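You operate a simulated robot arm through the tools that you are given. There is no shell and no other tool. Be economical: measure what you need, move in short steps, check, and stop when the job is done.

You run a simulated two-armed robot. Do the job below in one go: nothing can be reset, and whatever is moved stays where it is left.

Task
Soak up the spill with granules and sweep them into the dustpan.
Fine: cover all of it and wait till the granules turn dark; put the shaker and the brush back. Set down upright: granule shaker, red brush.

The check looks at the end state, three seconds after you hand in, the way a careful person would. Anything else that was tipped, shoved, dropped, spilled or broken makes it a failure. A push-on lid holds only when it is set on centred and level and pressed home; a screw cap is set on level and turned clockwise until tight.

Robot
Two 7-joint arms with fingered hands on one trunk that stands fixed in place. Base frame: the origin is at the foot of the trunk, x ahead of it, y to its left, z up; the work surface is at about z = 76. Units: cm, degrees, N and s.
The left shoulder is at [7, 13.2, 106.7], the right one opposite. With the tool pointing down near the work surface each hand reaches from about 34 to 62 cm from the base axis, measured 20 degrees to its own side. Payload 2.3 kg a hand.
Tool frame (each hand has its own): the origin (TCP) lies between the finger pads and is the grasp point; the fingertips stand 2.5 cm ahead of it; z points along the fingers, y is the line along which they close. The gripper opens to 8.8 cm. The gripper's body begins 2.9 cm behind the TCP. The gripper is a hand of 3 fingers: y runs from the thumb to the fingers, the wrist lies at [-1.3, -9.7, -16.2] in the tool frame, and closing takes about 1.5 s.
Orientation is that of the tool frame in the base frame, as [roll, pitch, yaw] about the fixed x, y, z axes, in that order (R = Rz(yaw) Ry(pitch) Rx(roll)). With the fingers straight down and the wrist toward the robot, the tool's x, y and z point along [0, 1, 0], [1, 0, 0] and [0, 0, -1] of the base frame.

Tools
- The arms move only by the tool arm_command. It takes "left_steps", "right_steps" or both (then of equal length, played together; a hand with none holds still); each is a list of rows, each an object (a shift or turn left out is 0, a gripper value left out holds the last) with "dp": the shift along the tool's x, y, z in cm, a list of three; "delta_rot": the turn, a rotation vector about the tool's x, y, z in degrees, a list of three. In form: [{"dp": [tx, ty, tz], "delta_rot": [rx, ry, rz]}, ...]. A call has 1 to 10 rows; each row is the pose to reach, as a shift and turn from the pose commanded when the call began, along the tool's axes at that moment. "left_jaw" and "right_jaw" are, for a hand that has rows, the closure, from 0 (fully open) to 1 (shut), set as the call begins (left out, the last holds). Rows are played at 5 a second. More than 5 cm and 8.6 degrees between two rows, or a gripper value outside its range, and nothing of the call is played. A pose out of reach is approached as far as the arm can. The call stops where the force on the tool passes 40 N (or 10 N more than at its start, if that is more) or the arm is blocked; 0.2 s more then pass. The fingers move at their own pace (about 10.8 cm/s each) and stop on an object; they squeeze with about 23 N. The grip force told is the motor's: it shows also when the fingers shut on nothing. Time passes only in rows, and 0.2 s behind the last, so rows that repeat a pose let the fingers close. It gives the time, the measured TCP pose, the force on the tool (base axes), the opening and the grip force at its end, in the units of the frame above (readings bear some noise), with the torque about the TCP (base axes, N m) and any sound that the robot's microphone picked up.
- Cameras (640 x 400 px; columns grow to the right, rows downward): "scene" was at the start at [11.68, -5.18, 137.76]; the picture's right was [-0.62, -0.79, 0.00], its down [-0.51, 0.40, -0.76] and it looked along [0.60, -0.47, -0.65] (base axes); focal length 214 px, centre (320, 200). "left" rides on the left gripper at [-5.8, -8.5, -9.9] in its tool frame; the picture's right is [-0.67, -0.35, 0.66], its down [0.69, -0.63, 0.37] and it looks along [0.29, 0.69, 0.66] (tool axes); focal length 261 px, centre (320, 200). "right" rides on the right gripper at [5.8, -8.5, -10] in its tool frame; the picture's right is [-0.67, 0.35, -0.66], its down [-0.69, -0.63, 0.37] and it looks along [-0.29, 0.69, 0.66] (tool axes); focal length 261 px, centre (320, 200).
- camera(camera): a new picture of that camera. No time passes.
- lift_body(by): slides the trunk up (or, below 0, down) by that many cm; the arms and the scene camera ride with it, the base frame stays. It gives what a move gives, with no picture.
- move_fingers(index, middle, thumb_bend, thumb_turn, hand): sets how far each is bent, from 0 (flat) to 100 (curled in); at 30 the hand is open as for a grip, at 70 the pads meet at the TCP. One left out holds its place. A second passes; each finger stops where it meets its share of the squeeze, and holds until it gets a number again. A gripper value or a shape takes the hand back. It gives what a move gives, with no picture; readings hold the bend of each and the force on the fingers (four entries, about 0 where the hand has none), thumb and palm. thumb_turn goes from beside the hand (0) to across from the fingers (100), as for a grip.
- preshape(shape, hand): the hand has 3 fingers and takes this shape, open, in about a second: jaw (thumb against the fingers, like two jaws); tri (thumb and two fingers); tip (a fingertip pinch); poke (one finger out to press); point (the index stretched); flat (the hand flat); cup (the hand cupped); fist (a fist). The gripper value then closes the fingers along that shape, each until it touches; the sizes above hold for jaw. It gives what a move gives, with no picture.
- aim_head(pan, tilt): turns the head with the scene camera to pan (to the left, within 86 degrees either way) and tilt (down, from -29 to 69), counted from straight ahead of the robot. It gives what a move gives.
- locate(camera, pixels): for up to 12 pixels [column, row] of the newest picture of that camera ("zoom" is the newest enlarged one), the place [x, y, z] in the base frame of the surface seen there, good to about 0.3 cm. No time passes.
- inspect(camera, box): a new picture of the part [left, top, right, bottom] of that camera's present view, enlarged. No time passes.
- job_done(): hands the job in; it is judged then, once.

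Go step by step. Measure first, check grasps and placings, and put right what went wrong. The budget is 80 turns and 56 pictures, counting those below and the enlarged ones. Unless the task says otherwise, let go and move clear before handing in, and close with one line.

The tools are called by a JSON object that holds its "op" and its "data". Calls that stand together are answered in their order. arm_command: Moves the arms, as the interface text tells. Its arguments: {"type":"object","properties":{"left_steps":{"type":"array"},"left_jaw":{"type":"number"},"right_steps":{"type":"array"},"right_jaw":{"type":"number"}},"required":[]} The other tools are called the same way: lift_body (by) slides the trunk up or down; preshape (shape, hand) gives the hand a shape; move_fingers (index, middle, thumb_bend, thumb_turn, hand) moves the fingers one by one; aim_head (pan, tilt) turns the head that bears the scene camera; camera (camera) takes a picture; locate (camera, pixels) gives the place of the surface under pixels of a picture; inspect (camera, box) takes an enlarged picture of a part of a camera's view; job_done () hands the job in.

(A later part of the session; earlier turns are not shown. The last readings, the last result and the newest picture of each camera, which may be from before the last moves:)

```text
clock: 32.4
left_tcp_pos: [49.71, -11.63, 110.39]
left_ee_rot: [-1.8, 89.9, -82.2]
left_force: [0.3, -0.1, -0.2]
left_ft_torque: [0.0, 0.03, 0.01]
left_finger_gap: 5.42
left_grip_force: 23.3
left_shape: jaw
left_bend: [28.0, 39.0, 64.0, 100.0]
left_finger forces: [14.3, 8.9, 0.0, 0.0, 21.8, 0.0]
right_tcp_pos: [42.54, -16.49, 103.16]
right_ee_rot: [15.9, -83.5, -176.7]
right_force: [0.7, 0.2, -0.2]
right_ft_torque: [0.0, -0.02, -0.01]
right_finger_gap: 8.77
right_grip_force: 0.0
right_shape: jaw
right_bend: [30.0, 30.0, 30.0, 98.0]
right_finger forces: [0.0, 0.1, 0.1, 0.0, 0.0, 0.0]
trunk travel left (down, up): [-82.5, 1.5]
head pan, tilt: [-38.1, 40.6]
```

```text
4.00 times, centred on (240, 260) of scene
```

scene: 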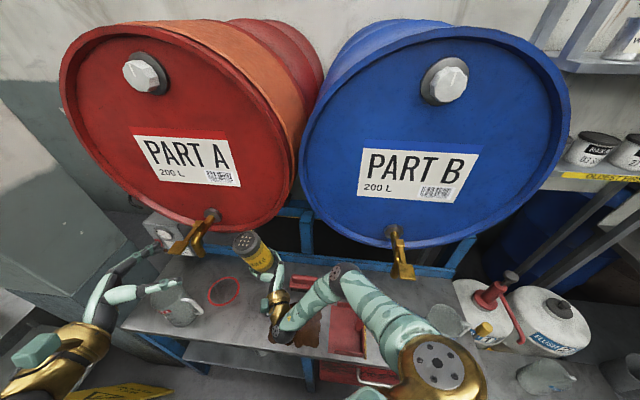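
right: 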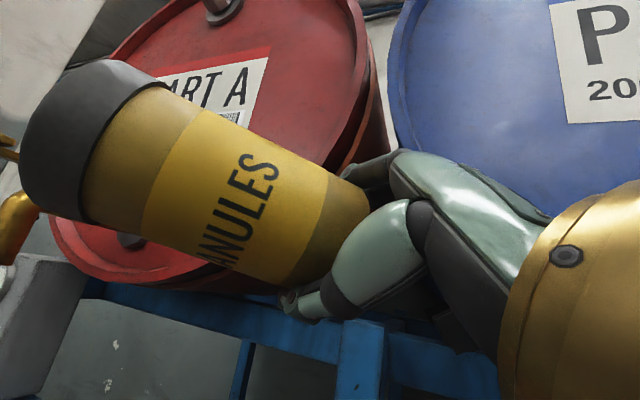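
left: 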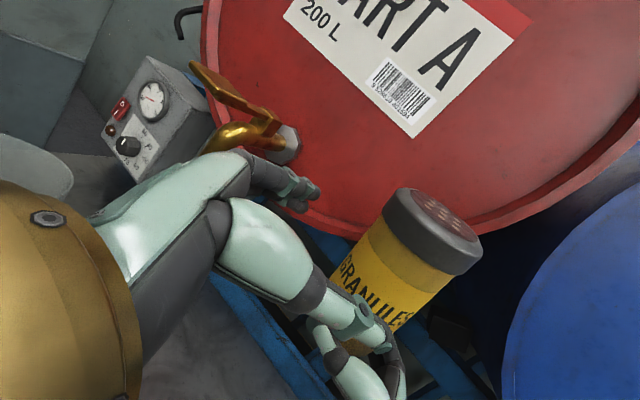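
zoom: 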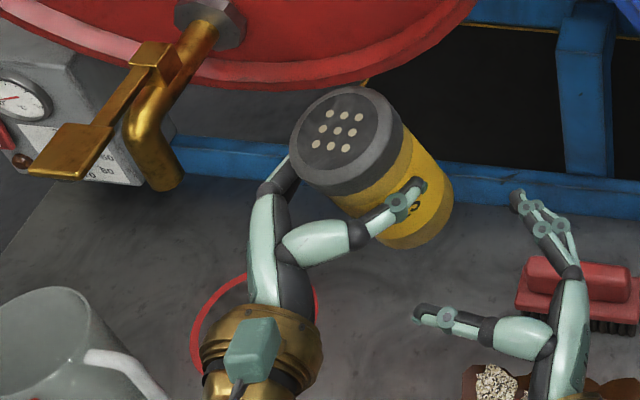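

The left hand holds the shaker firmly alone. The right hand now swings out and up toward its parking pose while the left begins turning toward the fingers-down pour pose (lid still up).

{"op": "arm_command", "data": {"right_steps": [{"dp": [1.5, 1, -0.8], "delta_rot": [4.2, -6, -4.2]}, {"dp": [3.5, 2, -1.6], "delta_rot": [8.3, -11.8, -8.3]}, {"dp": [5.5, 3, -2.4], "delta_rot": [12.5, -17.8, -12.5]}, {"dp": [7.5, 4, -3.2], "delta_rot": [16.6, -23.7, -16.6]}, {"dp": [9.5, 5, -4], "delta_rot": [20.8, -29.6, -20.8]}, {"dp": [11.5, 6, -4.8], "delta_rot": [24.9, -35.5, -24.9]}, {"dp": [13.5, 7, -5.4], "delta_rot": [29, -41.5, -29]}, {"dp": [15.5, 8, -6], "delta_rot": [33.2, -47.4, -33.2]}, {"dp": [17.5, 9, -6.6], "delta_rot": [37.4, -53.3, -37.4]}, {"dp": [19, 10, -7], "delta_rot": [41.5, -59.2, -41.5]}], "left_steps": [{"delta_rot": [2, 4.1, 2]}, {"delta_rot": [4.1, 8.1, 4.1]}, {"delta_rot": [6.1, 12.2, 6.1]}, {"delta_rot": [8.2, 16.2, 8.2]}, {"delta_rot": [10.2, 20.3, 10.2]}, {"delta_rot": [12.3, 24.4, 12.3]}, {"delta_rot": [14.3, 28.4, 14.3]}, {"delta_rot": [16.4, 32.5, 16.4]}, {"delta_rot": [18.4, 36.5, 18.4]}, {"delta_rot": [20.5, 40.6, 20.5]}]}}

{"op": "camera", "data": {"camera": "scene"}}

```text
clock: 34.6
left_tcp_pos: [49.7, -11.53, 110.53]
left_ee_rot: [164.2, 44.8, 62.1]
left_force: [0.1, -0.7, -0.1]
left_ft_torque: [-0.01, 0.0, -0.02]
left_finger_gap: 5.44
left_grip_force: 22.8
left_shape: jaw
left_bend: [28.0, 39.0, 64.0, 100.0]
left_finger forces: [14.4, 8.7, 0.0, 0.0, 22.3, 0.0]
right_tcp_pos: [37.11, -28.41, 121.63]
right_ee_rot: [162.1, -21.1, 80.4]
right_force: [0.7, 0.3, 0.4]
right_ft_torque: [0.02, 0.04, 0.01]
right_finger_gap: 8.75
right_grip_force: 0.0
right_shape: jaw
right_bend: [30.0, 30.0, 30.0, 98.0]
right_finger forces: [0.0, 0.0, 0.1, 0.1, 0.0, 0.0]
right hand out of reach, approached as far as the arm can: row 6, 7, 8
trunk travel left (down, up): [-82.5, 1.5]
head pan, tilt: [-38.1, 40.6]
```

```text
29 pictures are left
```

scene: 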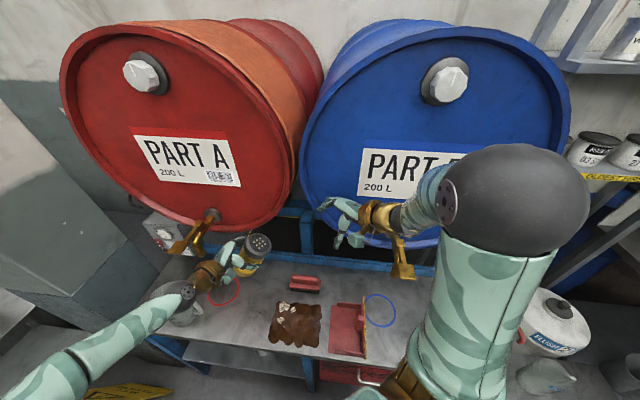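

The right hand is out of the way and the left tilts the shaker 45° toward the spill. I continue to nearly horizontal while lowering over the spill's left end.

{"op": "arm_command", "data": {"left_steps": [{"dp": [2, -0.8, 1.3], "delta_rot": [2.1, 4.1, 2.1]}, {"dp": [4, -1.6, 2.6], "delta_rot": [4.1, 8.1, 4.1]}, {"dp": [6, -2.4, 4], "delta_rot": [6.2, 12.2, 6.2]}, {"dp": [8, -3.2, 5.4], "delta_rot": [8.2, 16.3, 8.2]}, {"dp": [10, -4, 6.8], "delta_rot": [10.3, 20.3, 10.3]}, {"dp": [12, -5, 8.2], "delta_rot": [12.3, 24.4, 12.3]}, {"dp": [13.6, -5.6, 9.4], "delta_rot": [14.4, 28.4, 14.4]}, {"dp": [14.6, -6.2, 10.2], "delta_rot": [16.4, 32.5, 16.4]}, {"dp": [14.6, -6.2, 10.2], "delta_rot": [16.4, 32.5, 16.4]}]}}

{"op": "inspect", "data": {"camera": "scene", "box": [180, 220, 420, 370]}}

```text
clock: 36.6
left_tcp_pos: [47.9, -8.12, 91.95]
left_ee_rot: [175.5, 9.8, 50.5]
left_force: [0.6, 0.7, 0.4]
left_ft_torque: [-0.02, 0.01, 0.02]
left_finger_gap: 5.46
left_grip_force: 22.8
left_shape: jaw
left_bend: [28.0, 39.0, 64.0, 100.0]
left_finger forces: [14.7, 8.3, 0.0, 0.0, 22.0, 0.0]
right_tcp_pos: [37.05, -28.32, 121.65]
right_ee_rot: [162.3, -21.2, 80.3]
right_force: [1.3, -0.5, -0.8]
right_ft_torque: [0.03, 0.02, -0.02]
right_finger_gap: 8.77
right_grip_force: 0.1
right_shape: jaw
right_bend: [30.0, 30.0, 30.0, 98.0]
right_finger forces: [0.1, 0.1, 0.1, 0.1, 0.0, 0.0]
trunk travel left (down, up): [-82.5, 1.5]
head pan, tilt: [-38.1, 40.6]
```

```text
2.67 times, centred on (300, 295) of scene
```

zoom: 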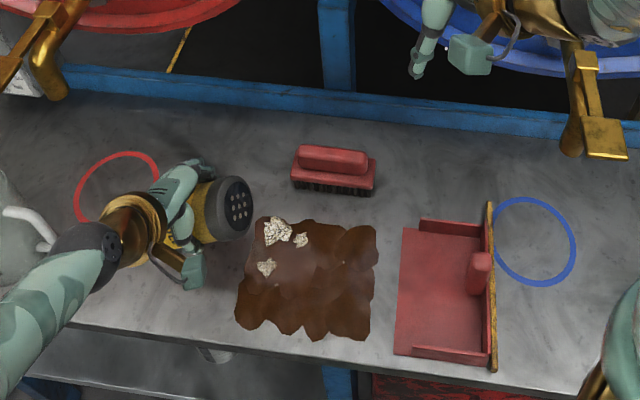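

All good: the shaker lid faces along the spill and nothing is off the spill. I measure the mouth position before tipping.

{"op": "locate", "data": {"camera": "zoom", "pixels": [[238, 205], [245, 190], [235, 222], [258, 222], [375, 230], [240, 318], [368, 330], [250, 300], [270, 235], [302, 240], [266, 267]]}}

```text
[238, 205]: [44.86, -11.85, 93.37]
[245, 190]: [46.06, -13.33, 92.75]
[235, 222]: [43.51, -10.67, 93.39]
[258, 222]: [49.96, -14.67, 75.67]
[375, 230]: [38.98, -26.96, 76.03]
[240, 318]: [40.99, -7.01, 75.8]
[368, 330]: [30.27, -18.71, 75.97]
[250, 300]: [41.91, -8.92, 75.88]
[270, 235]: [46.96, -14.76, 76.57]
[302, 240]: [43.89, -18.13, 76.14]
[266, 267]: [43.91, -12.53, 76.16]
```

The mouth sits above the spill's left end. I tip the lid 35° below horizontal and start a slow test sweep toward the back edge.

{"op": "arm_command", "data": {"left_steps": [{"delta_rot": [0, 8.4, 0]}, {"delta_rot": [0, 16.8, 0]}, {"delta_rot": [0, 25.2, 0]}, {"delta_rot": [0, 33.6, 0]}, {"dp": [0, 0, 0], "delta_rot": [0, 42, 0]}, {"dp": [-0.1, 1, 0.1], "delta_rot": [0, 45, 0]}, {"dp": [-0.15, 2, 0.2], "delta_rot": [0, 45, 0]}, {"dp": [-0.2, 3, 0.3], "delta_rot": [0, 45, 0]}, {"dp": [-0.25, 4, 0.4], "delta_rot": [0, 45, 0]}, {"dp": [-0.3, 5, 0.5], "delta_rot": [0, 45, 0]}]}}

{"op": "inspect", "data": {"camera": "scene", "box": [180, 220, 420, 370]}}

```text
clock: 38.8
left_tcp_pos: [48.96, -8.88, 93.69]
left_ee_rot: [173.9, -32.8, 53.9]
left_force: [-1.0, -0.4, 0.0]
left_ft_torque: [-0.06, 0.0, -0.02]
left_finger_gap: 5.37
left_grip_force: 23.2
left_shape: jaw
left_bend: [29.0, 39.0, 64.0, 99.0]
left_finger forces: [14.5, 8.0, 0.1, 0.0, 21.8, 0.1]
left hand out of reach, approached as far as the arm can: row 2, 6, 7, 8, 9, 10
right_tcp_pos: [37.08, -28.36, 121.58]
right_ee_rot: [162.2, -21.2, 80.2]
right_force: [-0.7, 0.4, 0.1]
right_ft_torque: [-0.03, 0.0, -0.02]
right_finger_gap: 8.79
right_grip_force: 0.0
right_shape: jaw
right_bend: [30.0, 30.0, 30.0, 98.0]
right_finger forces: [0.0, 0.0, 0.0, 0.1, 0.0, 0.1]
trunk travel left (down, up): [-82.5, 1.5]
head pan, tilt: [-38.1, 40.6]
```

```text
2.67 times, centred on (300, 295) of scene
```

zoom: 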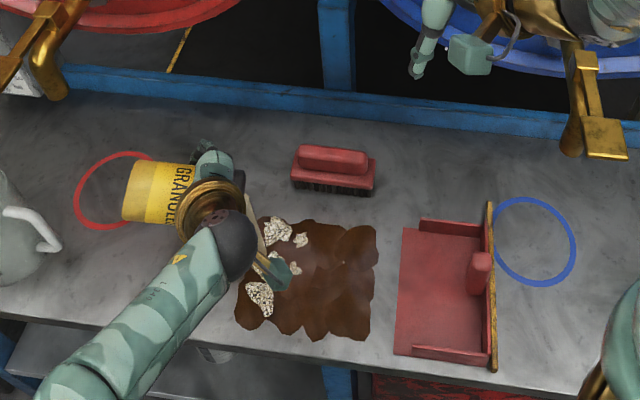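

Pouring works, though the 45° tip reached the arm's limit. I ease the tilt slightly and sweep one lane along the back of the spill.

{"op": "arm_command", "data": {"left_steps": [{"dp": [-0.7, 1.3, 0.9], "delta_rot": [0, -5, 0]}, {"dp": [-1.4, 2.6, 1.76], "delta_rot": [0, -8, 0]}, {"dp": [-2.8, 2.46, 0.83], "delta_rot": [0, -8, 0]}, {"dp": [-4.2, 2.33, -0.1], "delta_rot": [0, -8, 0]}, {"dp": [-5.6, 2.2, -1.03], "delta_rot": [0, -8, 0]}, {"dp": [-7.05, 2.07, -1.96], "delta_rot": [0, -8, 0]}, {"dp": [-8.46, 1.94, -2.9], "delta_rot": [0, -8, 0]}, {"dp": [-9.87, 1.81, -3.8], "delta_rot": [0, -8, 0]}, {"dp": [-11.3, 1.68, -4.75], "delta_rot": [0, -8, 0]}, {"dp": [-12.7, 1.55, -5.7], "delta_rot": [0, -8, 0]}]}}

{"op": "inspect", "data": {"camera": "scene", "box": [180, 220, 420, 370]}}

```text
clock: 41.0
left_tcp_pos: [41.24, -13.23, 92.96]
left_ee_rot: [174.9, -27.0, 53.5]
left_force: [0.3, 0.4, -0.4]
left_ft_torque: [-0.04, 0.01, -0.02]
left_finger_gap: 5.37
left_grip_force: 23.1
left_shape: jaw
left_bend: [29.0, 40.0, 64.0, 99.0]
left_finger forces: [14.8, 8.1, 0.1, 0.1, 22.0, 0.1]
left hand out of reach, approached as far as the arm can: row 1, 2, 3, 4, 5, 6, 7, 8, 9, 10
right_tcp_pos: [36.88, -28.46, 121.67]
right_ee_rot: [162.1, -21.2, 80.3]
right_force: [-0.2, -0.2, 0.0]
right_ft_torque: [0.01, 0.01, -0.01]
right_finger_gap: 8.78
right_grip_force: 0.1
right_shape: jaw
right_bend: [30.0, 30.0, 30.0, 98.0]
right_finger forces: [0.0, 0.0, 0.0, 0.1, 0.0, 0.0]
trunk travel left (down, up): [-82.5, 1.5]
head pan, tilt: [-38.1, 40.6]
```

```text
2.67 times, centred on (300, 295) of scene
```

zoom: 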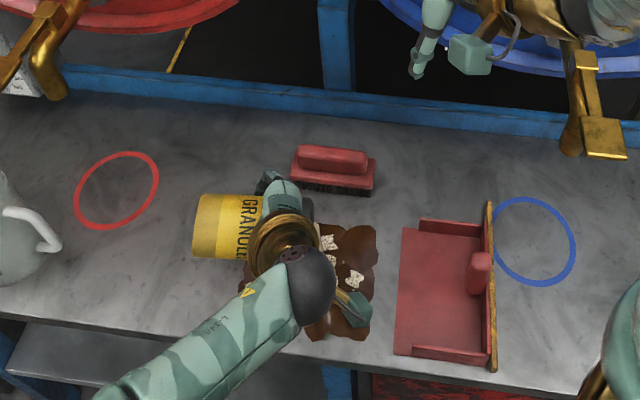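

The hand tracked toward the right end but could not go far back. I continue through the front and right portions of the spill.

{"op": "arm_command", "data": {"left_steps": [{"dp": [0.2, -1.7, 0]}, {"dp": [0.39, -3.47, -0.1]}, {"dp": [-0.93, -3.6, -0.8]}, {"dp": [-2.25, -3.73, -1.49]}, {"dp": [-3.57, -3.86, -2.18]}, {"dp": [-4.9, -3.99, -2.86]}, {"dp": [-5.1, -2.2, -2.8]}, {"dp": [-5.29, -0.52, -2.75]}, {"dp": [-5.48, 1.16, -2.7]}, {"dp": [-5.67, 2.85, -2.64]}]}}

{"op": "inspect", "data": {"camera": "scene", "box": [180, 220, 420, 370]}}

```text
clock: 43.2
left_tcp_pos: [37.69, -14.27, 93.92]
left_ee_rot: [175.1, -26.9, 53.4]
left_force: [0.3, -0.8, 0.1]
left_ft_torque: [-0.05, 0.04, -0.01]
left_finger_gap: 5.38
left_grip_force: 22.7
left_shape: jaw
left_bend: [29.0, 40.0, 64.0, 99.0]
left_finger forces: [14.6, 8.1, 0.0, 0.0, 21.8, 0.0]
left hand out of reach, approached as far as the arm can: row 6, 7, 8, 9, 10
right_tcp_pos: [37.15, -28.46, 121.67]
right_ee_rot: [162.1, -21.3, 80.4]
right_force: [0.2, 0.9, 0.3]
right_ft_torque: [0.03, 0.0, -0.01]
right_finger_gap: 8.76
right_grip_force: 0.0
right_shape: jaw
right_bend: [30.0, 30.0, 30.0, 98.0]
right_finger forces: [0.1, 0.0, 0.0, 0.1, 0.1, 0.0]
trunk travel left (down, up): [-82.5, 1.5]
head pan, tilt: [-38.1, 40.6]
```

```text
2.67 times, centred on (300, 295) of scene
```

zoom: 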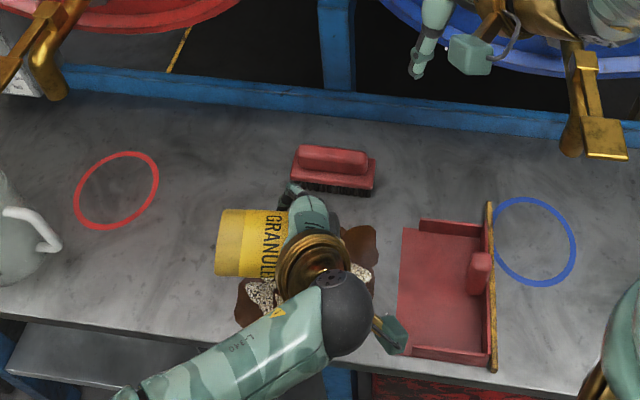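

The right end is at this arm posture's limit. I yaw the hand clockwise while shifting, to bring the mouth over the right-rear part.

{"op": "arm_command", "data": {"left_steps": [{"dp": [-0.2, 0.6, 0], "delta_rot": [-3.2, -0.6, 6.2]}, {"dp": [-0.4, 1.3, -0.1], "delta_rot": [-6.4, -1.1, 12.4]}, {"dp": [-0.6, 1.9, -0.1], "delta_rot": [-9.5, -1.7, 18.6]}, {"dp": [-0.8, 2.5, -0.2], "delta_rot": [-12.7, -2.2, 24.8]}, {"dp": [-1.2, 3.3, -0.3], "delta_rot": [-15.9, -2.8, 31]}, {"dp": [-1.6, 4.1, -0.4], "delta_rot": [-15.9, -2.8, 31]}, {"dp": [-2, 5, -0.5], "delta_rot": [-15.9, -2.8, 31]}, {"dp": [-2.3, 5.8, -0.6], "delta_rot": [-15.9, -2.8, 31]}, {"dp": [-2.65, 6.66, -0.76], "delta_rot": [-15.9, -2.8, 31]}]}}

{"op": "inspect", "data": {"camera": "scene", "box": [180, 220, 420, 370]}}

```text
clock: 45.2
left_tcp_pos: [40.51, -19.79, 94.1]
left_ee_rot: [174.5, -27.0, 18.6]
left_force: [0.6, -0.1, -0.2]
left_ft_torque: [-0.02, 0.05, 0.02]
left_finger_gap: 5.38
left_grip_force: 23.2
left_shape: jaw
left_bend: [29.0, 40.0, 64.0, 99.0]
left_finger forces: [14.2, 7.9, 0.0, 0.0, 21.4, 0.0]
left hand out of reach, approached as far as the arm can: row 9
right_tcp_pos: [37.26, -28.33, 121.71]
right_ee_rot: [162.1, -21.2, 80.3]
right_force: [0.1, 0.8, 0.9]
right_ft_torque: [-0.05, 0.02, 0.0]
right_finger_gap: 8.77
right_grip_force: 0.1
right_shape: jaw
right_bend: [30.0, 30.0, 30.0, 98.0]
right_finger forces: [0.0, 0.1, 0.0, 0.0, 0.0, 0.0]
trunk travel left (down, up): [-82.5, 1.5]
head pan, tilt: [-38.1, 40.6]
```

```text
2.67 times, centred on (300, 295) of scene
```

zoom: 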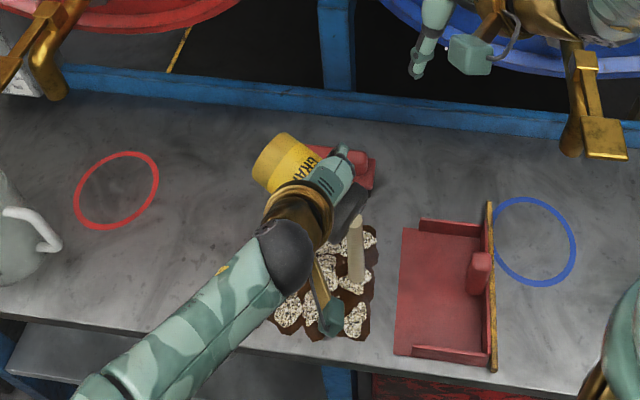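

Yawing works; the stream lands at about (35.7,-21.4). I now sweep the back strip from right to left in this orientation.

{"op": "arm_command", "data": {"left_steps": [{"dp": [0.33, 1.68, 0.33]}, {"dp": [0.64, 3.46, 0.66]}, {"dp": [2.0, 2.65, 1.28]}, {"dp": [3.46, 1.76, 1.94]}, {"dp": [4.85, 0.85, 2.56]}, {"dp": [6.29, 0.06, 3.22]}, {"dp": [7.67, -0.85, 3.84]}, {"dp": [9.11, -1.64, 4.5]}, {"dp": [10.66, -2.19, 5.24]}, {"dp": [12.21, -2.73, 5.98]}]}}

{"op": "inspect", "data": {"camera": "scene", "box": [180, 220, 420, 370]}}

```text
clock: 47.4
left_tcp_pos: [50.1, -12.66, 95.21]
left_ee_rot: [175.2, -26.8, 18.6]
left_force: [-0.3, -0.7, 0.2]
left_ft_torque: [0.0, 0.06, -0.01]
left_finger_gap: 5.33
left_grip_force: 23.5
left_shape: jaw
left_bend: [29.0, 40.0, 65.0, 99.0]
left_finger forces: [14.5, 8.2, 0.0, 0.1, 22.2, 0.1]
left hand out of reach, approached as far as the arm can: row 1, 2, 3, 4, 5, 6, 7, 8, 9, 10
right_tcp_pos: [37.14, -28.36, 121.63]
right_ee_rot: [162.2, -21.1, 80.2]
right_force: [0.1, -0.7, 0.4]
right_ft_torque: [-0.02, 0.0, 0.0]
right_finger_gap: 8.78
right_grip_force: 0.0
right_shape: jaw
right_bend: [30.0, 30.0, 30.0, 98.0]
right_finger forces: [0.0, 0.1, 0.0, 0.1, 0.1, 0.0]
trunk travel left (down, up): [-82.5, 1.5]
head pan, tilt: [-38.1, 40.6]
```

```text
2.67 times, centred on (300, 295) of scene
```

zoom: 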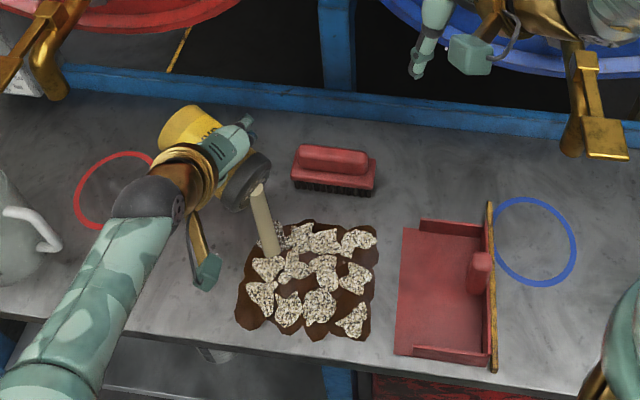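

The spill now shows a full grid of granule patches. I tip the shaker back up to stop the flow and check coverage.

{"op": "arm_command", "data": {"left_steps": [{"delta_rot": [0, -8.4, 0]}, {"delta_rot": [0, -16.8, 0]}, {"delta_rot": [0, -25.2, 0]}, {"delta_rot": [0, -33.6, 0]}, {"delta_rot": [0, -42, 0]}, {"delta_rot": [0, -50.4, 0]}, {"delta_rot": [0, -58.8, 0]}, {"delta_rot": [0, -67, 0]}]}}

{"op": "inspect", "data": {"camera": "scene", "box": [240, 270, 400, 370]}}

```text
clock: 49.2
left_tcp_pos: [38.51, -6.67, 99.48]
left_ee_rot: [174.0, 39.1, 12.5]
left_force: [0.1, 0.9, 0.2]
left_ft_torque: [0.05, 0.01, -0.01]
left_finger_gap: 5.37
left_grip_force: 23.3
left_shape: jaw
left_bend: [29.0, 39.0, 65.0, 100.0]
left_finger forces: [15.4, 8.5, 0.0, 0.0, 23.4, 0.1]
left hand out of reach, approached as far as the arm can: row 1, 2, 3, 4, 5, 6, 7, 8
right_tcp_pos: [37.08, -28.26, 121.64]
right_ee_rot: [162.1, -21.1, 80.2]
right_force: [0.5, -0.3, -1.0]
right_ft_torque: [0.02, 0.04, -0.03]
right_finger_gap: 8.78
right_grip_force: 0.0
right_shape: jaw
right_bend: [30.0, 30.0, 30.0, 98.0]
right_finger forces: [0.0, 0.0, 0.0, 0.1, 0.0, 0.1]
trunk travel left (down, up): [-82.5, 1.5]
head pan, tilt: [-38.1, 40.6]
```

```text
4.00 times, centred on (320, 320) of scene
```

zoom: 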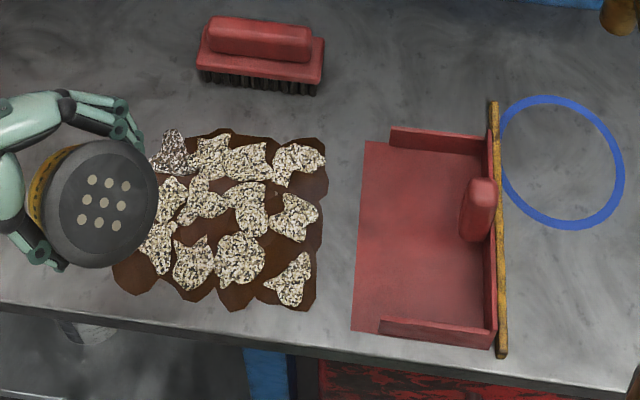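

All 12 patches of the spill are covered and the first is already darkening. Now I turn the left hand back to hold the shaker upright for return to its home at (58.7,-13.1).

{"op": "arm_command", "data": {"left_steps": [{"dp": [0.3, 0.1, -0.8], "delta_rot": [-6.9, -2.6, -3.6]}, {"dp": [0.6, 0.2, -1.7], "delta_rot": [-13.8, -5.2, -7.2]}, {"dp": [1, 0.2, -2.5], "delta_rot": [-20.7, -7.7, -10.7]}, {"dp": [1.3, 0.3, -3.3], "delta_rot": [-27.6, -10.3, -14.3]}, {"dp": [1.6, 0.4, -4.2], "delta_rot": [-34.6, -12.9, -17.9]}, {"dp": [1.9, 0.5, -5], "delta_rot": [-41.5, -15.5, -21.5]}, {"dp": [2.2, 0.6, -5.8], "delta_rot": [-48.4, -18.1, -25.1]}, {"dp": [2.6, 0.6, -6.6], "delta_rot": [-55.3, -20.6, -28.6]}, {"dp": [2.9, 0.7, -7.5], "delta_rot": [-62.2, -23.2, -32.2]}, {"dp": [3.2, 0.8, -8.3], "delta_rot": [-69.1, -25.8, -35.8]}]}}

```text
clock: 51.4
left_tcp_pos: [46.0, -5.23, 103.69]
left_ee_rot: [138.6, 77.6, 53.2]
left_force: [-0.2, 0.0, -0.5]
left_ft_torque: [0.0, -0.02, -0.01]
left_finger_gap: 5.33
left_grip_force: 22.4
left_shape: jaw
left_bend: [29.0, 39.0, 65.0, 100.0]
left_finger forces: [14.5, 8.4, 0.0, 0.0, 22.5, 0.0]
right_tcp_pos: [37.04, -28.44, 121.63]
right_ee_rot: [162.1, -21.2, 80.3]
right_force: [-0.1, 0.9, 0.0]
right_ft_torque: [-0.01, 0.0, -0.01]
right_finger_gap: 8.76
right_grip_force: 0.1
right_shape: jaw
right_bend: [30.0, 30.0, 30.0, 98.0]
right_finger forces: [0.0, 0.1, 0.0, 0.1, 0.1, 0.0]
trunk travel left (down, up): [-82.5, 1.5]
head pan, tilt: [-38.1, 40.6]
```

The left hand is reaching well. I finish uprighting, move above home, and raise the right hand a bit before lowering the trunk.

{"op": "arm_command", "data": {"left_steps": [{"dp": [-1.6, 1.5, 0.8], "delta_rot": [-3.4, -1.3, -1.8]}, {"dp": [-3, 3.5, 1.8], "delta_rot": [-6.8, -2.5, -3.5]}, {"dp": [-4.5, 5.5, 2.8], "delta_rot": [-10.2, -3.8, -5.3]}, {"dp": [-6, 7.5, 3.9], "delta_rot": [-13.6, -5.1, -7.1]}, {"dp": [-7, 9, 4.9], "delta_rot": [-17, -6.3, -8.8]}, {"dp": [-7.9, 10.6, 5.8], "delta_rot": [-20.4, -7.6, -10.6]}, {"dp": [-7.9, 10.6, 5.8], "delta_rot": [-20.4, -7.6, -10.6]}], "right_steps": [{"dp": [0.7, 0.6, -1.8]}, {"dp": [1.4, 1.2, -3.6]}, {"dp": [2.2, 1.8, -5.4]}, {"dp": [2.9, 2.3, -7.1]}, {"dp": [3.6, 2.9, -8.9]}, {"dp": [4.3, 3.5, -10.7]}, {"dp": [4.3, 3.5, -10.7]}]}}

{"op": "camera", "data": {"camera": "scene"}}

```text
clock: 53.0
left_tcp_pos: [56.1, -11.59, 112.01]
left_ee_rot: [-104.8, 89.1, -169.6]
left_force: [0.5, -0.5, -3.0]
left_ft_torque: [0.04, 0.03, -0.04]
left_finger_gap: 5.36
left_grip_force: 23.0
left_shape: jaw
left_bend: [29.0, 39.0, 65.0, 100.0]
left_finger forces: [14.2, 8.8, 0.1, 0.0, 21.8, 0.0]
right_tcp_pos: [37.15, -28.55, 133.64]
right_ee_rot: [162.2, -21.1, 80.1]
right_force: [-0.1, -0.1, 0.4]
right_ft_torque: [-0.01, -0.01, 0.04]
right_finger_gap: 8.76
right_grip_force: 0.0
right_shape: jaw
right_bend: [30.0, 30.0, 30.0, 98.0]
right_finger forces: [0.0, 0.1, 0.0, 0.0, 0.1, 0.0]
trunk travel left (down, up): [-82.5, 1.5]
head pan, tilt: [-38.1, 40.6]
```

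```text
21 pictures are left
```

scene: 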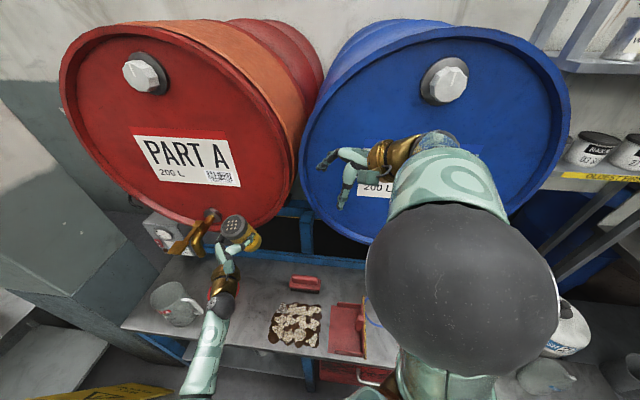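

The shaker is upright near its home column. I lower the trunk by 20.

{"op": "lift_body", "data": {"by": -20}}

{"op": "inspect", "data": {"camera": "scene", "box": [180, 170, 420, 320]}}

{"op": "locate", "data": {"camera": "zoom", "pixels": [[130, 100], [165, 100], [200, 100], [150, 60], [150, 130]]}}

```text
clock: 55.1
left_tcp_pos: [56.02, -11.57, 92.07]
left_ee_rot: [-104.6, 89.2, -169.6]
left_force: [-0.9, -0.3, -3.3]
left_ft_torque: [0.0, 0.0, -0.02]
left_finger_gap: 5.32
left_grip_force: 22.7
left_shape: jaw
left_bend: [29.0, 39.0, 65.0, 100.0]
left_finger forces: [14.3, 8.6, 0.0, 0.1, 21.9, 0.1]
right_tcp_pos: [37.06, -28.51, 113.58]
right_ee_rot: [162.2, -21.3, 80.2]
right_force: [-0.8, 0.3, -0.2]
right_ft_torque: [-0.02, -0.04, -0.02]
right_finger_gap: 8.77
right_grip_force: 0.0
right_shape: jaw
right_bend: [30.0, 30.0, 30.0, 98.0]
right_finger forces: [0.1, 0.0, 0.1, 0.1, 0.0, 0.1]
trunk travel left (down, up): [-62.5, 21.5]
head pan, tilt: [-38.1, 40.6]
```

```text
2.67 times, centred on (300, 245) of scene
```

zoom: 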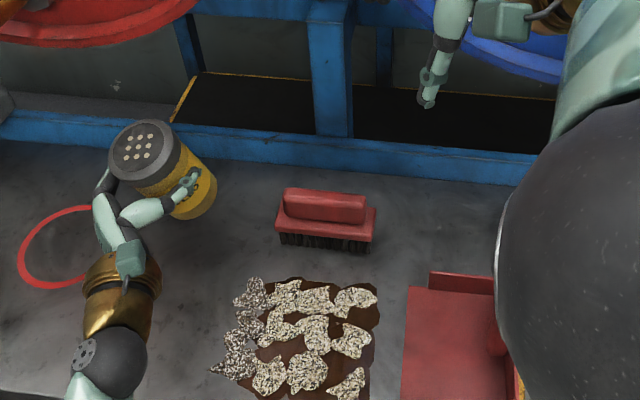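

```text
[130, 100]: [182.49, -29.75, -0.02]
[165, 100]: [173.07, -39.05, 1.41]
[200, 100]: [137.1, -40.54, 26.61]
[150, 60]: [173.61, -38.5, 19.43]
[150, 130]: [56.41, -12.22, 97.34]
```

{"op": "locate", "data": {"camera": "zoom", "pixels": [[115, 150], [140, 146], [172, 146], [140, 127], [140, 168], [165, 175], [205, 205], [213, 190], [180, 215]]}}

```text
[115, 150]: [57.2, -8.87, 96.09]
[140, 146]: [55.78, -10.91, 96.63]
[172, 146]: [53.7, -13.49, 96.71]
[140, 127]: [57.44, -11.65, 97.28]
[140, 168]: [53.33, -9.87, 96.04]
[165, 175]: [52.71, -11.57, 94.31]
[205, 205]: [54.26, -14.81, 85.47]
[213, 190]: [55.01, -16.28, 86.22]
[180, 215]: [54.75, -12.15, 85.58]
```

The lid plane shows the shaker leaning about 17° toward the front in the grip. I rotate the left hand to level it while moving over home, staying a few cm above the bench.

{"op": "arm_command", "data": {"left_steps": [{"dp": [0.5, 0.5, 0.5], "delta_rot": [0, 4, -0.5]}, {"dp": [1.2, 1, 1], "delta_rot": [0, 8, -1]}, {"dp": [2, 1.4, 1.5], "delta_rot": [0, 12, -1.5]}, {"dp": [3, 1.66, 1.88], "delta_rot": [0, 16, -2]}, {"dp": [3, 1.66, 1.88], "delta_rot": [0, 16, -2]}]}}

{"op": "inspect", "data": {"camera": "scene", "box": [200, 190, 320, 265]}}

```text
clock: 56.3
left_tcp_pos: [58.34, -12.64, 89.11]
left_ee_rot: [-169.9, 73.5, 125.1]
left_force: [-0.6, 0.1, -3.5]
left_ft_torque: [0.0, -0.03, 0.02]
left_finger_gap: 5.33
left_grip_force: 23.0
left_shape: jaw
left_bend: [29.0, 39.0, 65.0, 100.0]
left_finger forces: [14.4, 8.9, 0.0, 0.1, 22.1, 0.0]
right_tcp_pos: [37.06, -28.47, 113.71]
right_ee_rot: [162.2, -21.1, 80.2]
right_force: [0.5, 0.0, 1.1]
right_ft_torque: [0.02, 0.02, -0.02]
right_finger_gap: 8.78
right_grip_force: 0.1
right_shape: jaw
right_bend: [30.0, 30.0, 30.0, 98.0]
right_finger forces: [0.1, 0.1, 0.0, 0.0, 0.0, 0.1]
trunk travel left (down, up): [-62.5, 21.5]
head pan, tilt: [-38.1, 40.6]
```

```text
5.33 times, centred on (260, 228) of scene
```

zoom: 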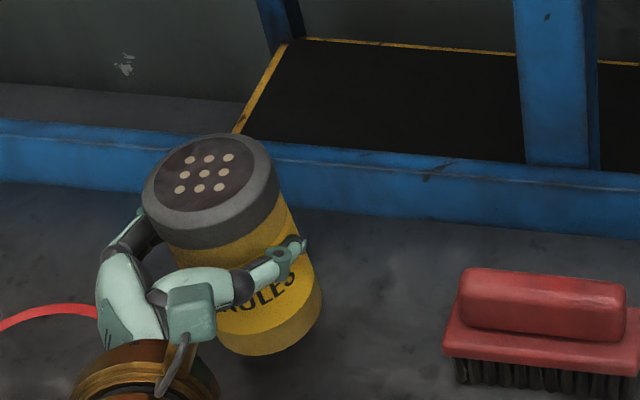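

{"op": "locate", "data": {"camera": "zoom", "pixels": [[207, 173], [155, 180], [262, 160], [215, 143], [200, 208], [180, 155], [240, 195], [265, 350], [230, 335], [310, 320], [180, 225], [270, 205]]}}

```text
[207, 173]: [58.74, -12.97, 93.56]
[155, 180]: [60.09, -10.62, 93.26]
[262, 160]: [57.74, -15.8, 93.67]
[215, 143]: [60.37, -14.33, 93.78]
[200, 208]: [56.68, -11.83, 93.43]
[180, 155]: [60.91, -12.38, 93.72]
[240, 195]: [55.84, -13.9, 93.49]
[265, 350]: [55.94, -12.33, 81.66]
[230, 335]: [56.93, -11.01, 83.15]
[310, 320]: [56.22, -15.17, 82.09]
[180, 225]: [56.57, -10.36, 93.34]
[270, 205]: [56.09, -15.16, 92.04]
```

The shaker is nearly level (≈4° left) with its lid centred at (58.7,-13.0), base about 4.9 cm above the bench. I correct the tilt and lower most of the way.

{"op": "arm_command", "data": {"left_steps": [{"dp": [1.2, 0.06, 0.35], "delta_rot": [0, 2, 0]}, {"dp": [2.4, 0.12, 0.7], "delta_rot": [0, 4, 0]}, {"dp": [3.4, 0.18, 1.0], "delta_rot": [0, 4, 0]}, {"dp": [4.2, 0.22, 1.23], "delta_rot": [0, 4, 0]}, {"dp": [4.4, 0.23, 1.29], "delta_rot": [0, 4, 0]}, {"dp": [4.4, 0.23, 1.29], "delta_rot": [0, 4, 0]}]}}

{"op": "inspect", "data": {"camera": "scene", "box": [200, 190, 320, 265]}}

{"op": "locate", "data": {"camera": "zoom", "pixels": [[207, 190], [160, 200], [260, 185], [215, 165], [200, 222], [180, 178], [240, 212], [260, 345], [310, 330], [285, 340]]}}

```text
clock: 57.7
left_tcp_pos: [57.6, -12.25, 84.79]
left_ee_rot: [-171.9, 69.6, 122.9]
left_force: [-0.3, -0.8, -3.5]
left_ft_torque: [0.03, 0.03, -0.02]
left_finger_gap: 5.34
left_grip_force: 22.4
left_shape: jaw
left_bend: [29.0, 39.0, 65.0, 100.0]
left_finger forces: [14.3, 8.9, 0.0, 0.1, 22.2, 0.1]
left hand out of reach, approached as far as the arm can: row 2, 3, 4, 5, 6
right_tcp_pos: [37.04, -28.49, 113.63]
right_ee_rot: [162.1, -21.3, 80.3]
right_force: [-0.6, 0.8, 0.3]
right_ft_torque: [-0.02, 0.02, -0.01]
right_finger_gap: 8.77
right_grip_force: 0.0
right_shape: jaw
right_bend: [30.0, 30.0, 30.0, 98.0]
right_finger forces: [0.0, 0.1, 0.1, 0.0, 0.0, 0.1]
trunk travel left (down, up): [-62.5, 21.5]
head pan, tilt: [-38.1, 40.6]
```

```text
5.33 times, centred on (260, 228) of scene
```

zoom: 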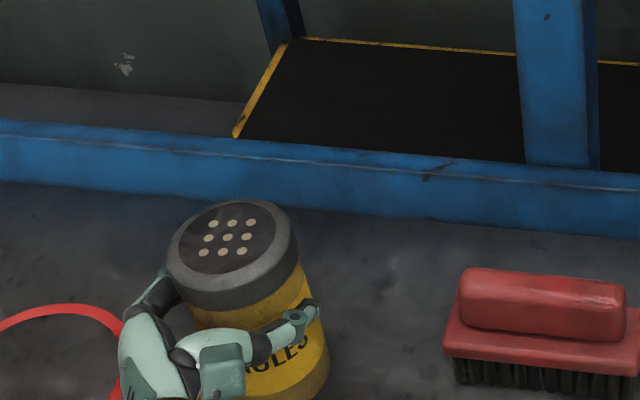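

```text
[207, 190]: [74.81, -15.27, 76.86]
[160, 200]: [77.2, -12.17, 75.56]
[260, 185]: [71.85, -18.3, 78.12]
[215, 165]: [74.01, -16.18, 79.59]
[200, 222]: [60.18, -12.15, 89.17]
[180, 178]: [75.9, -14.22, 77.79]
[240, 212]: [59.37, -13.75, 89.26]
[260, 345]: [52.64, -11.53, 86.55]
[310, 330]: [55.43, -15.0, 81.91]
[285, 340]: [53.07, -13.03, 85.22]
```

{"op": "locate", "data": {"camera": "zoom", "pixels": [[229, 237], [178, 245], [285, 235], [240, 207], [220, 272], [205, 220], [262, 262], [320, 365], [300, 385]]}}

```text
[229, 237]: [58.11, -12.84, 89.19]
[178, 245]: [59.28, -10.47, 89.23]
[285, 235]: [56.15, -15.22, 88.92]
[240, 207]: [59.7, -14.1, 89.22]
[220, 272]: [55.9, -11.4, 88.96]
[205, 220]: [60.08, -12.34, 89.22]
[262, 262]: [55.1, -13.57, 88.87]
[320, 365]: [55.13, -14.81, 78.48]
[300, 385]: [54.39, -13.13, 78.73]
```

The shaker is level within ~3°, 0.6 cm above the bench and 0.7 cm from its original spot. I use the trunk for a precise vertical touchdown.

{"op": "lift_body", "data": {"by": -0.7}}

```text
clock: 58.3
left_tcp_pos: [57.54, -12.26, 84.08]
left_ee_rot: [-171.9, 69.7, 122.9]
left_force: [-0.5, 0.6, -2.4]
left_ft_torque: [0.05, 0.04, 0.02]
left_finger_gap: 5.33
left_grip_force: 23.3
left_shape: jaw
left_bend: [29.0, 39.0, 65.0, 100.0]
left_finger forces: [14.3, 8.9, 0.0, 0.0, 22.1, 0.0]
right_tcp_pos: [37.09, -28.34, 112.89]
right_ee_rot: [162.2, -21.2, 80.2]
right_force: [-0.4, 0.3, -0.2]
right_ft_torque: [0.0, 0.02, -0.03]
right_finger_gap: 8.78
right_grip_force: 0.0
right_shape: jaw
right_bend: [30.0, 30.0, 30.0, 98.0]
right_finger forces: [0.2, 0.0, 0.0, 0.0, 0.1, 0.0]
trunk travel left (down, up): [-61.8, 22.2]
head pan, tilt: [-38.1, 40.6]
```

The downward load is easing (−3.5 to −2.4 N), so contact has begun. I go 0.2 further.

{"op": "lift_body", "data": {"by": -0.2}}

```text
clock: 58.8
left_tcp_pos: [57.44, -12.23, 83.89]
left_ee_rot: [-172.4, 69.6, 122.4]
left_force: [0.0, -0.6, 0.0]
left_ft_torque: [0.03, -0.09, 0.01]
left_finger_gap: 5.33
left_grip_force: 22.9
left_shape: jaw
left_bend: [29.0, 39.0, 65.0, 100.0]
left_finger forces: [13.9, 8.9, 0.1, 0.0, 22.3, 0.0]
right_tcp_pos: [36.93, -28.41, 112.66]
right_ee_rot: [162.2, -21.3, 80.2]
right_force: [-0.4, -0.2, 0.4]
right_ft_torque: [0.0, 0.05, -0.01]
right_finger_gap: 8.78
right_grip_force: 0.2
right_shape: jaw
right_bend: [30.0, 30.0, 30.0, 98.0]
right_finger forces: [0.0, 0.0, 0.0, 0.1, 0.1, 0.0]
trunk travel left (down, up): [-61.6, 22.4]
head pan, tilt: [-38.1, 40.6]
```

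The bench now carries the weight. I open the left hand and back out along the finger axis.

{"op": "arm_command", "data": {"left_steps": [{"dp": [0, 0, 0]}, {"dp": [0, 0, 0]}, {"dp": [0, 0, 0]}, {"dp": [0, 0, 0]}, {"dp": [0, 0, -1.5]}, {"dp": [0, 0, -3.5]}, {"dp": [0, 0, -6]}, {"dp": [0, 0, -8.5]}, {"dp": [0, 0, -11]}], "left_jaw": 0}}

{"op": "camera", "data": {"camera": "scene"}}

```text
clock: 60.8
left_tcp_pos: [53.24, -2.67, 87.62]
left_ee_rot: [-172.0, 69.6, 122.9]
left_force: [-0.2, -0.8, 0.2]
left_ft_torque: [0.0, -0.01, 0.01]
left_finger_gap: 8.76
left_grip_force: 0.1
left_shape: jaw
left_bend: [30.0, 30.0, 30.0, 98.0]
left_finger forces: [0.0, 0.0, 0.0, 0.0, 0.0, 0.0]
right_tcp_pos: [36.83, -28.42, 112.82]
right_ee_rot: [162.1, -21.1, 80.3]
right_force: [-0.2, -0.5, -0.1]
right_ft_torque: [0.0, 0.05, 0.01]
right_finger_gap: 8.78
right_grip_force: 0.1
right_shape: jaw
right_bend: [30.0, 30.0, 30.0, 98.0]
right_finger forces: [0.0, 0.0, 0.0, 0.0, 0.0, 0.1]
trunk travel left (down, up): [-61.6, 22.4]
head pan, tilt: [-38.1, 40.6]
```

```text
17 pictures are left
```

scene: 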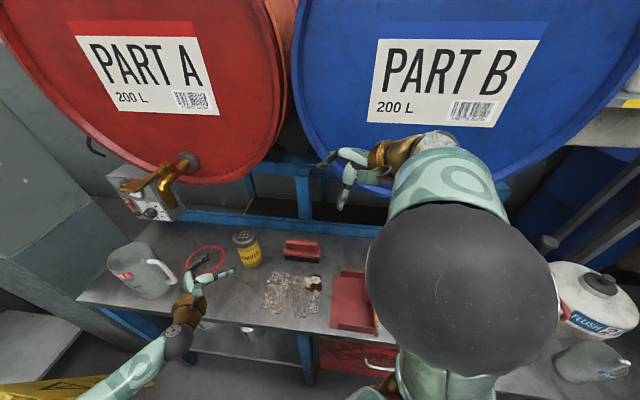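

The shaker stands upright at home and the granules are turning. I pull the left arm up and away and look closely at the brush.

{"op": "arm_command", "data": {"left_steps": [{"dp": [-2.5, -1, -3]}, {"dp": [-5, -2, -6]}, {"dp": [-7, -3.2, -9]}, {"dp": [-9, -4.4, -11.5]}, {"dp": [-9.85, -5.3, -13]}]}}

{"op": "inspect", "data": {"camera": "scene", "box": [220, 210, 364, 300]}}

{"op": "locate", "data": {"camera": "zoom", "pixels": [[293, 145], [430, 145], [300, 128], [425, 130], [360, 137], [300, 165], [430, 172], [285, 180], [440, 190], [440, 160], [90, 115], [115, 235]]}}

```text
clock: 62.0
left_tcp_pos: [45.12, 3.12, 101.67]
left_ee_rot: [-171.9, 69.6, 123.0]
left_force: [0.1, -0.2, -0.3]
left_ft_torque: [0.0, 0.01, 0.0]
left_finger_gap: 8.78
left_grip_force: 0.0
left_shape: jaw
left_bend: [30.0, 30.0, 30.0, 98.0]
left_finger forces: [0.0, 0.1, 0.0, 0.1, 0.0, 0.1]
right_tcp_pos: [36.96, -28.4, 112.8]
right_ee_rot: [162.1, -21.1, 80.3]
right_force: [-0.5, -0.3, -0.4]
right_ft_torque: [0.0, -0.02, 0.05]
right_finger_gap: 8.78
right_grip_force: 0.1
right_shape: jaw
right_bend: [30.0, 30.0, 30.0, 98.0]
right_finger forces: [0.0, 0.0, 0.1, 0.0, 0.0, 0.0]
trunk travel left (down, up): [-61.6, 22.4]
head pan, tilt: [-38.1, 40.6]
```

```text
4.44 times, centred on (292, 255) of scene
```

zoom: 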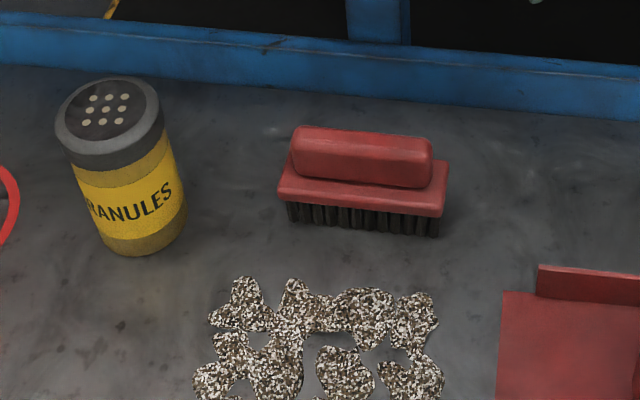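

```text
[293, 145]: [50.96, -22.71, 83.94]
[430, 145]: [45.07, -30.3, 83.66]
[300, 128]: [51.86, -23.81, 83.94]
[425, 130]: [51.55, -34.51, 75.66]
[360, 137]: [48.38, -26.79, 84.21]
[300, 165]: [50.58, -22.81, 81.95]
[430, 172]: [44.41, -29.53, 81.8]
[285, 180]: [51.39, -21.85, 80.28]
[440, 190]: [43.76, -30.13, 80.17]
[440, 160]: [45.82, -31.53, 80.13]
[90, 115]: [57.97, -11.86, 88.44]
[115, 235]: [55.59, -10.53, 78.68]
```

The spill is absorbed and granules are darkening. The brush handle is centred near (48.3,-26.9) with its top at z 84.2; I bring the right hand above it, aligned to the handle.

{"op": "arm_command", "data": {"right_steps": [{"dp": [-0.6, 0.6, 3.3], "delta_rot": [1.6, -3.6, 4.3]}, {"dp": [-1.2, 1.2, 6.6], "delta_rot": [3.1, -7.3, 8.6]}, {"dp": [-1.8, 1.7, 9.9], "delta_rot": [4.7, -10.9, 12.9]}, {"dp": [-2.4, 2.3, 13.1], "delta_rot": [6.2, -14.6, 17.2]}, {"dp": [-3.1, 2.9, 16.4], "delta_rot": [7.8, -18.2, 21.5]}, {"dp": [-3.7, 3.5, 19.7], "delta_rot": [9.3, -21.9, 25.8]}, {"dp": [-4.3, 4.05, 23], "delta_rot": [10.9, -25.5, 30.1]}, {"dp": [-4.3, 4.05, 23], "delta_rot": [10.9, -25.5, 30.1]}]}}

{"op": "inspect", "data": {"camera": "scene", "box": [220, 190, 412, 310]}}

```text
clock: 63.8
left_tcp_pos: [45.04, 3.16, 101.63]
left_ee_rot: [-172.3, 69.6, 122.5]
left_force: [-0.7, -0.6, 0.2]
left_ft_torque: [-0.03, -0.02, 0.02]
left_finger_gap: 8.76
left_grip_force: 0.0
left_shape: jaw
left_bend: [30.0, 30.0, 30.0, 98.0]
left_finger forces: [0.0, 0.0, 0.0, 0.0, 0.0, 0.0]
right_tcp_pos: [48.26, -26.94, 91.82]
right_ee_rot: [-179.9, 0.2, 46.3]
right_force: [-1.1, 0.3, 0.1]
right_ft_torque: [0.03, 0.03, -0.02]
right_finger_gap: 8.78
right_grip_force: 0.0
right_shape: jaw
right_bend: [30.0, 30.0, 30.0, 98.0]
right_finger forces: [0.0, 0.0, 0.0, 0.0, 0.1, 0.0]
trunk travel left (down, up): [-61.6, 22.4]
head pan, tilt: [-38.1, 40.6]
```

```text
3.33 times, centred on (316, 250) of scene
```

zoom: 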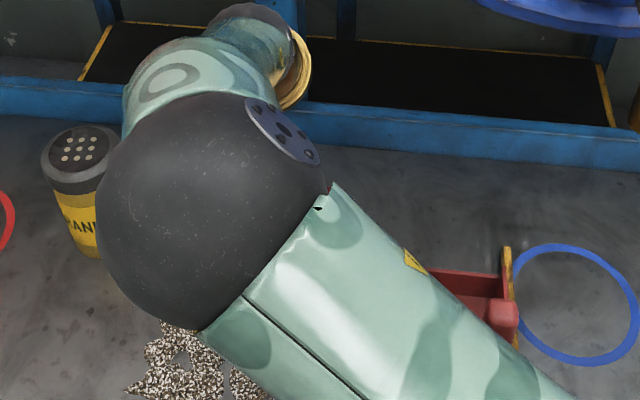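

The pose is exact but the elbow blocks the scene view, so I use the right camera before descending.

{"op": "camera", "data": {"camera": "right"}}

{"op": "locate", "data": {"camera": "right", "pixels": [[280, 250], [330, 200], [250, 220], [300, 300], [230, 280], [350, 250]]}}

```text
14 pictures are left
```

right: 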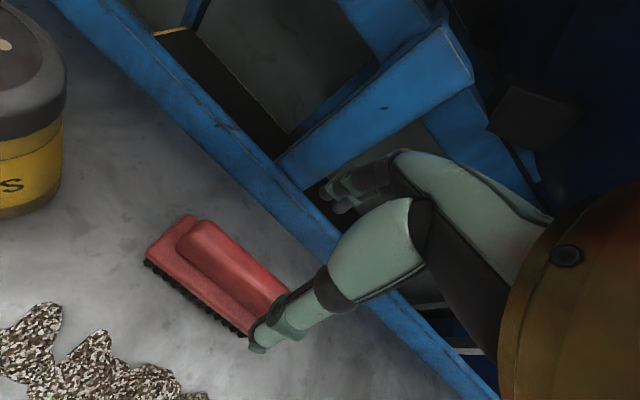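

```text
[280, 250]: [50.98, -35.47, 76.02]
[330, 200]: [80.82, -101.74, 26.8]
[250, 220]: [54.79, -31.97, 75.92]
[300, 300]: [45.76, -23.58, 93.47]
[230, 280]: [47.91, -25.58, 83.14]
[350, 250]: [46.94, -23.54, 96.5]
```

The handle lies centred under the hand. I descend to grip height.

{"op": "arm_command", "data": {"right_steps": [{"dp": [0, 0, 3]}, {"dp": [0, 0, 6]}, {"dp": [0, 0, 7.5]}, {"dp": [0, 0, 8.5]}, {"dp": [0, 0, 8.5]}]}}

{"op": "arm_command", "data": {"right_steps": [{"dp": [0, 0, 0]}, {"dp": [0, 0, 0]}, {"dp": [0, 0, 0]}, {"dp": [0, 0, 0]}, {"dp": [0, 0, 0]}, {"dp": [0, 0, 0]}, {"dp": [0, 0, 0]}, {"dp": [0, 0, 0]}], "right_jaw": 1}}

{"op": "camera", "data": {"camera": "right"}}

```text
clock: 65.0
left_tcp_pos: [45.23, 3.03, 101.64]
left_ee_rot: [-171.7, 69.6, 123.1]
left_force: [-0.6, 0.0, -0.2]
left_ft_torque: [0.02, 0.02, 0.04]
left_finger_gap: 8.77
left_grip_force: 0.0
left_shape: jaw
left_bend: [30.0, 30.0, 30.0, 98.0]
left_finger forces: [0.1, 0.1, 0.1, 0.1, 0.0, 0.0]
right_tcp_pos: [48.28, -26.93, 83.45]
right_ee_rot: [180.0, -0.1, 46.2]
right_force: [0.1, 0.4, -0.2]
right_ft_torque: [0.0, 0.01, 0.0]
right_finger_gap: 8.75
right_grip_force: 0.0
right_shape: jaw
right_bend: [30.0, 30.0, 30.0, 98.0]
right_finger forces: [0.1, 0.0, 0.1, 0.0, 0.1, 0.0]
trunk travel left (down, up): [-61.6, 22.4]
head pan, tilt: [-38.1, 40.6]
```

```text
clock: 66.8
left_tcp_pos: [45.25, 3.18, 101.56]
left_ee_rot: [-171.8, 69.6, 122.9]
left_force: [0.0, -1.3, -0.6]
left_ft_torque: [-0.01, -0.02, 0.03]
left_finger_gap: 8.72
left_grip_force: 0.1
left_shape: jaw
left_bend: [30.0, 30.0, 30.0, 98.0]
left_finger forces: [0.0, 0.1, 0.0, 0.0, 0.0, 0.1]
right_tcp_pos: [48.24, -26.97, 83.47]
right_ee_rot: [-179.9, 0.0, 46.1]
right_force: [0.1, 0.1, 0.3]
right_ft_torque: [0.01, -0.01, 0.0]
right_finger_gap: 1.69
right_grip_force: 23.1
right_shape: jaw
right_bend: [73.0, 63.0, 74.0, 100.0]
right_finger forces: [13.3, 7.3, 0.0, 0.0, 20.5, 0.1]
trunk travel left (down, up): [-61.6, 22.4]
head pan, tilt: [-38.1, 40.6]
```

```text
13 pictures are left
```

right: 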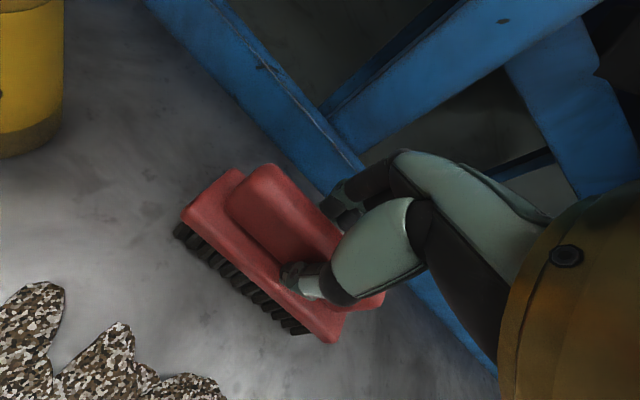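

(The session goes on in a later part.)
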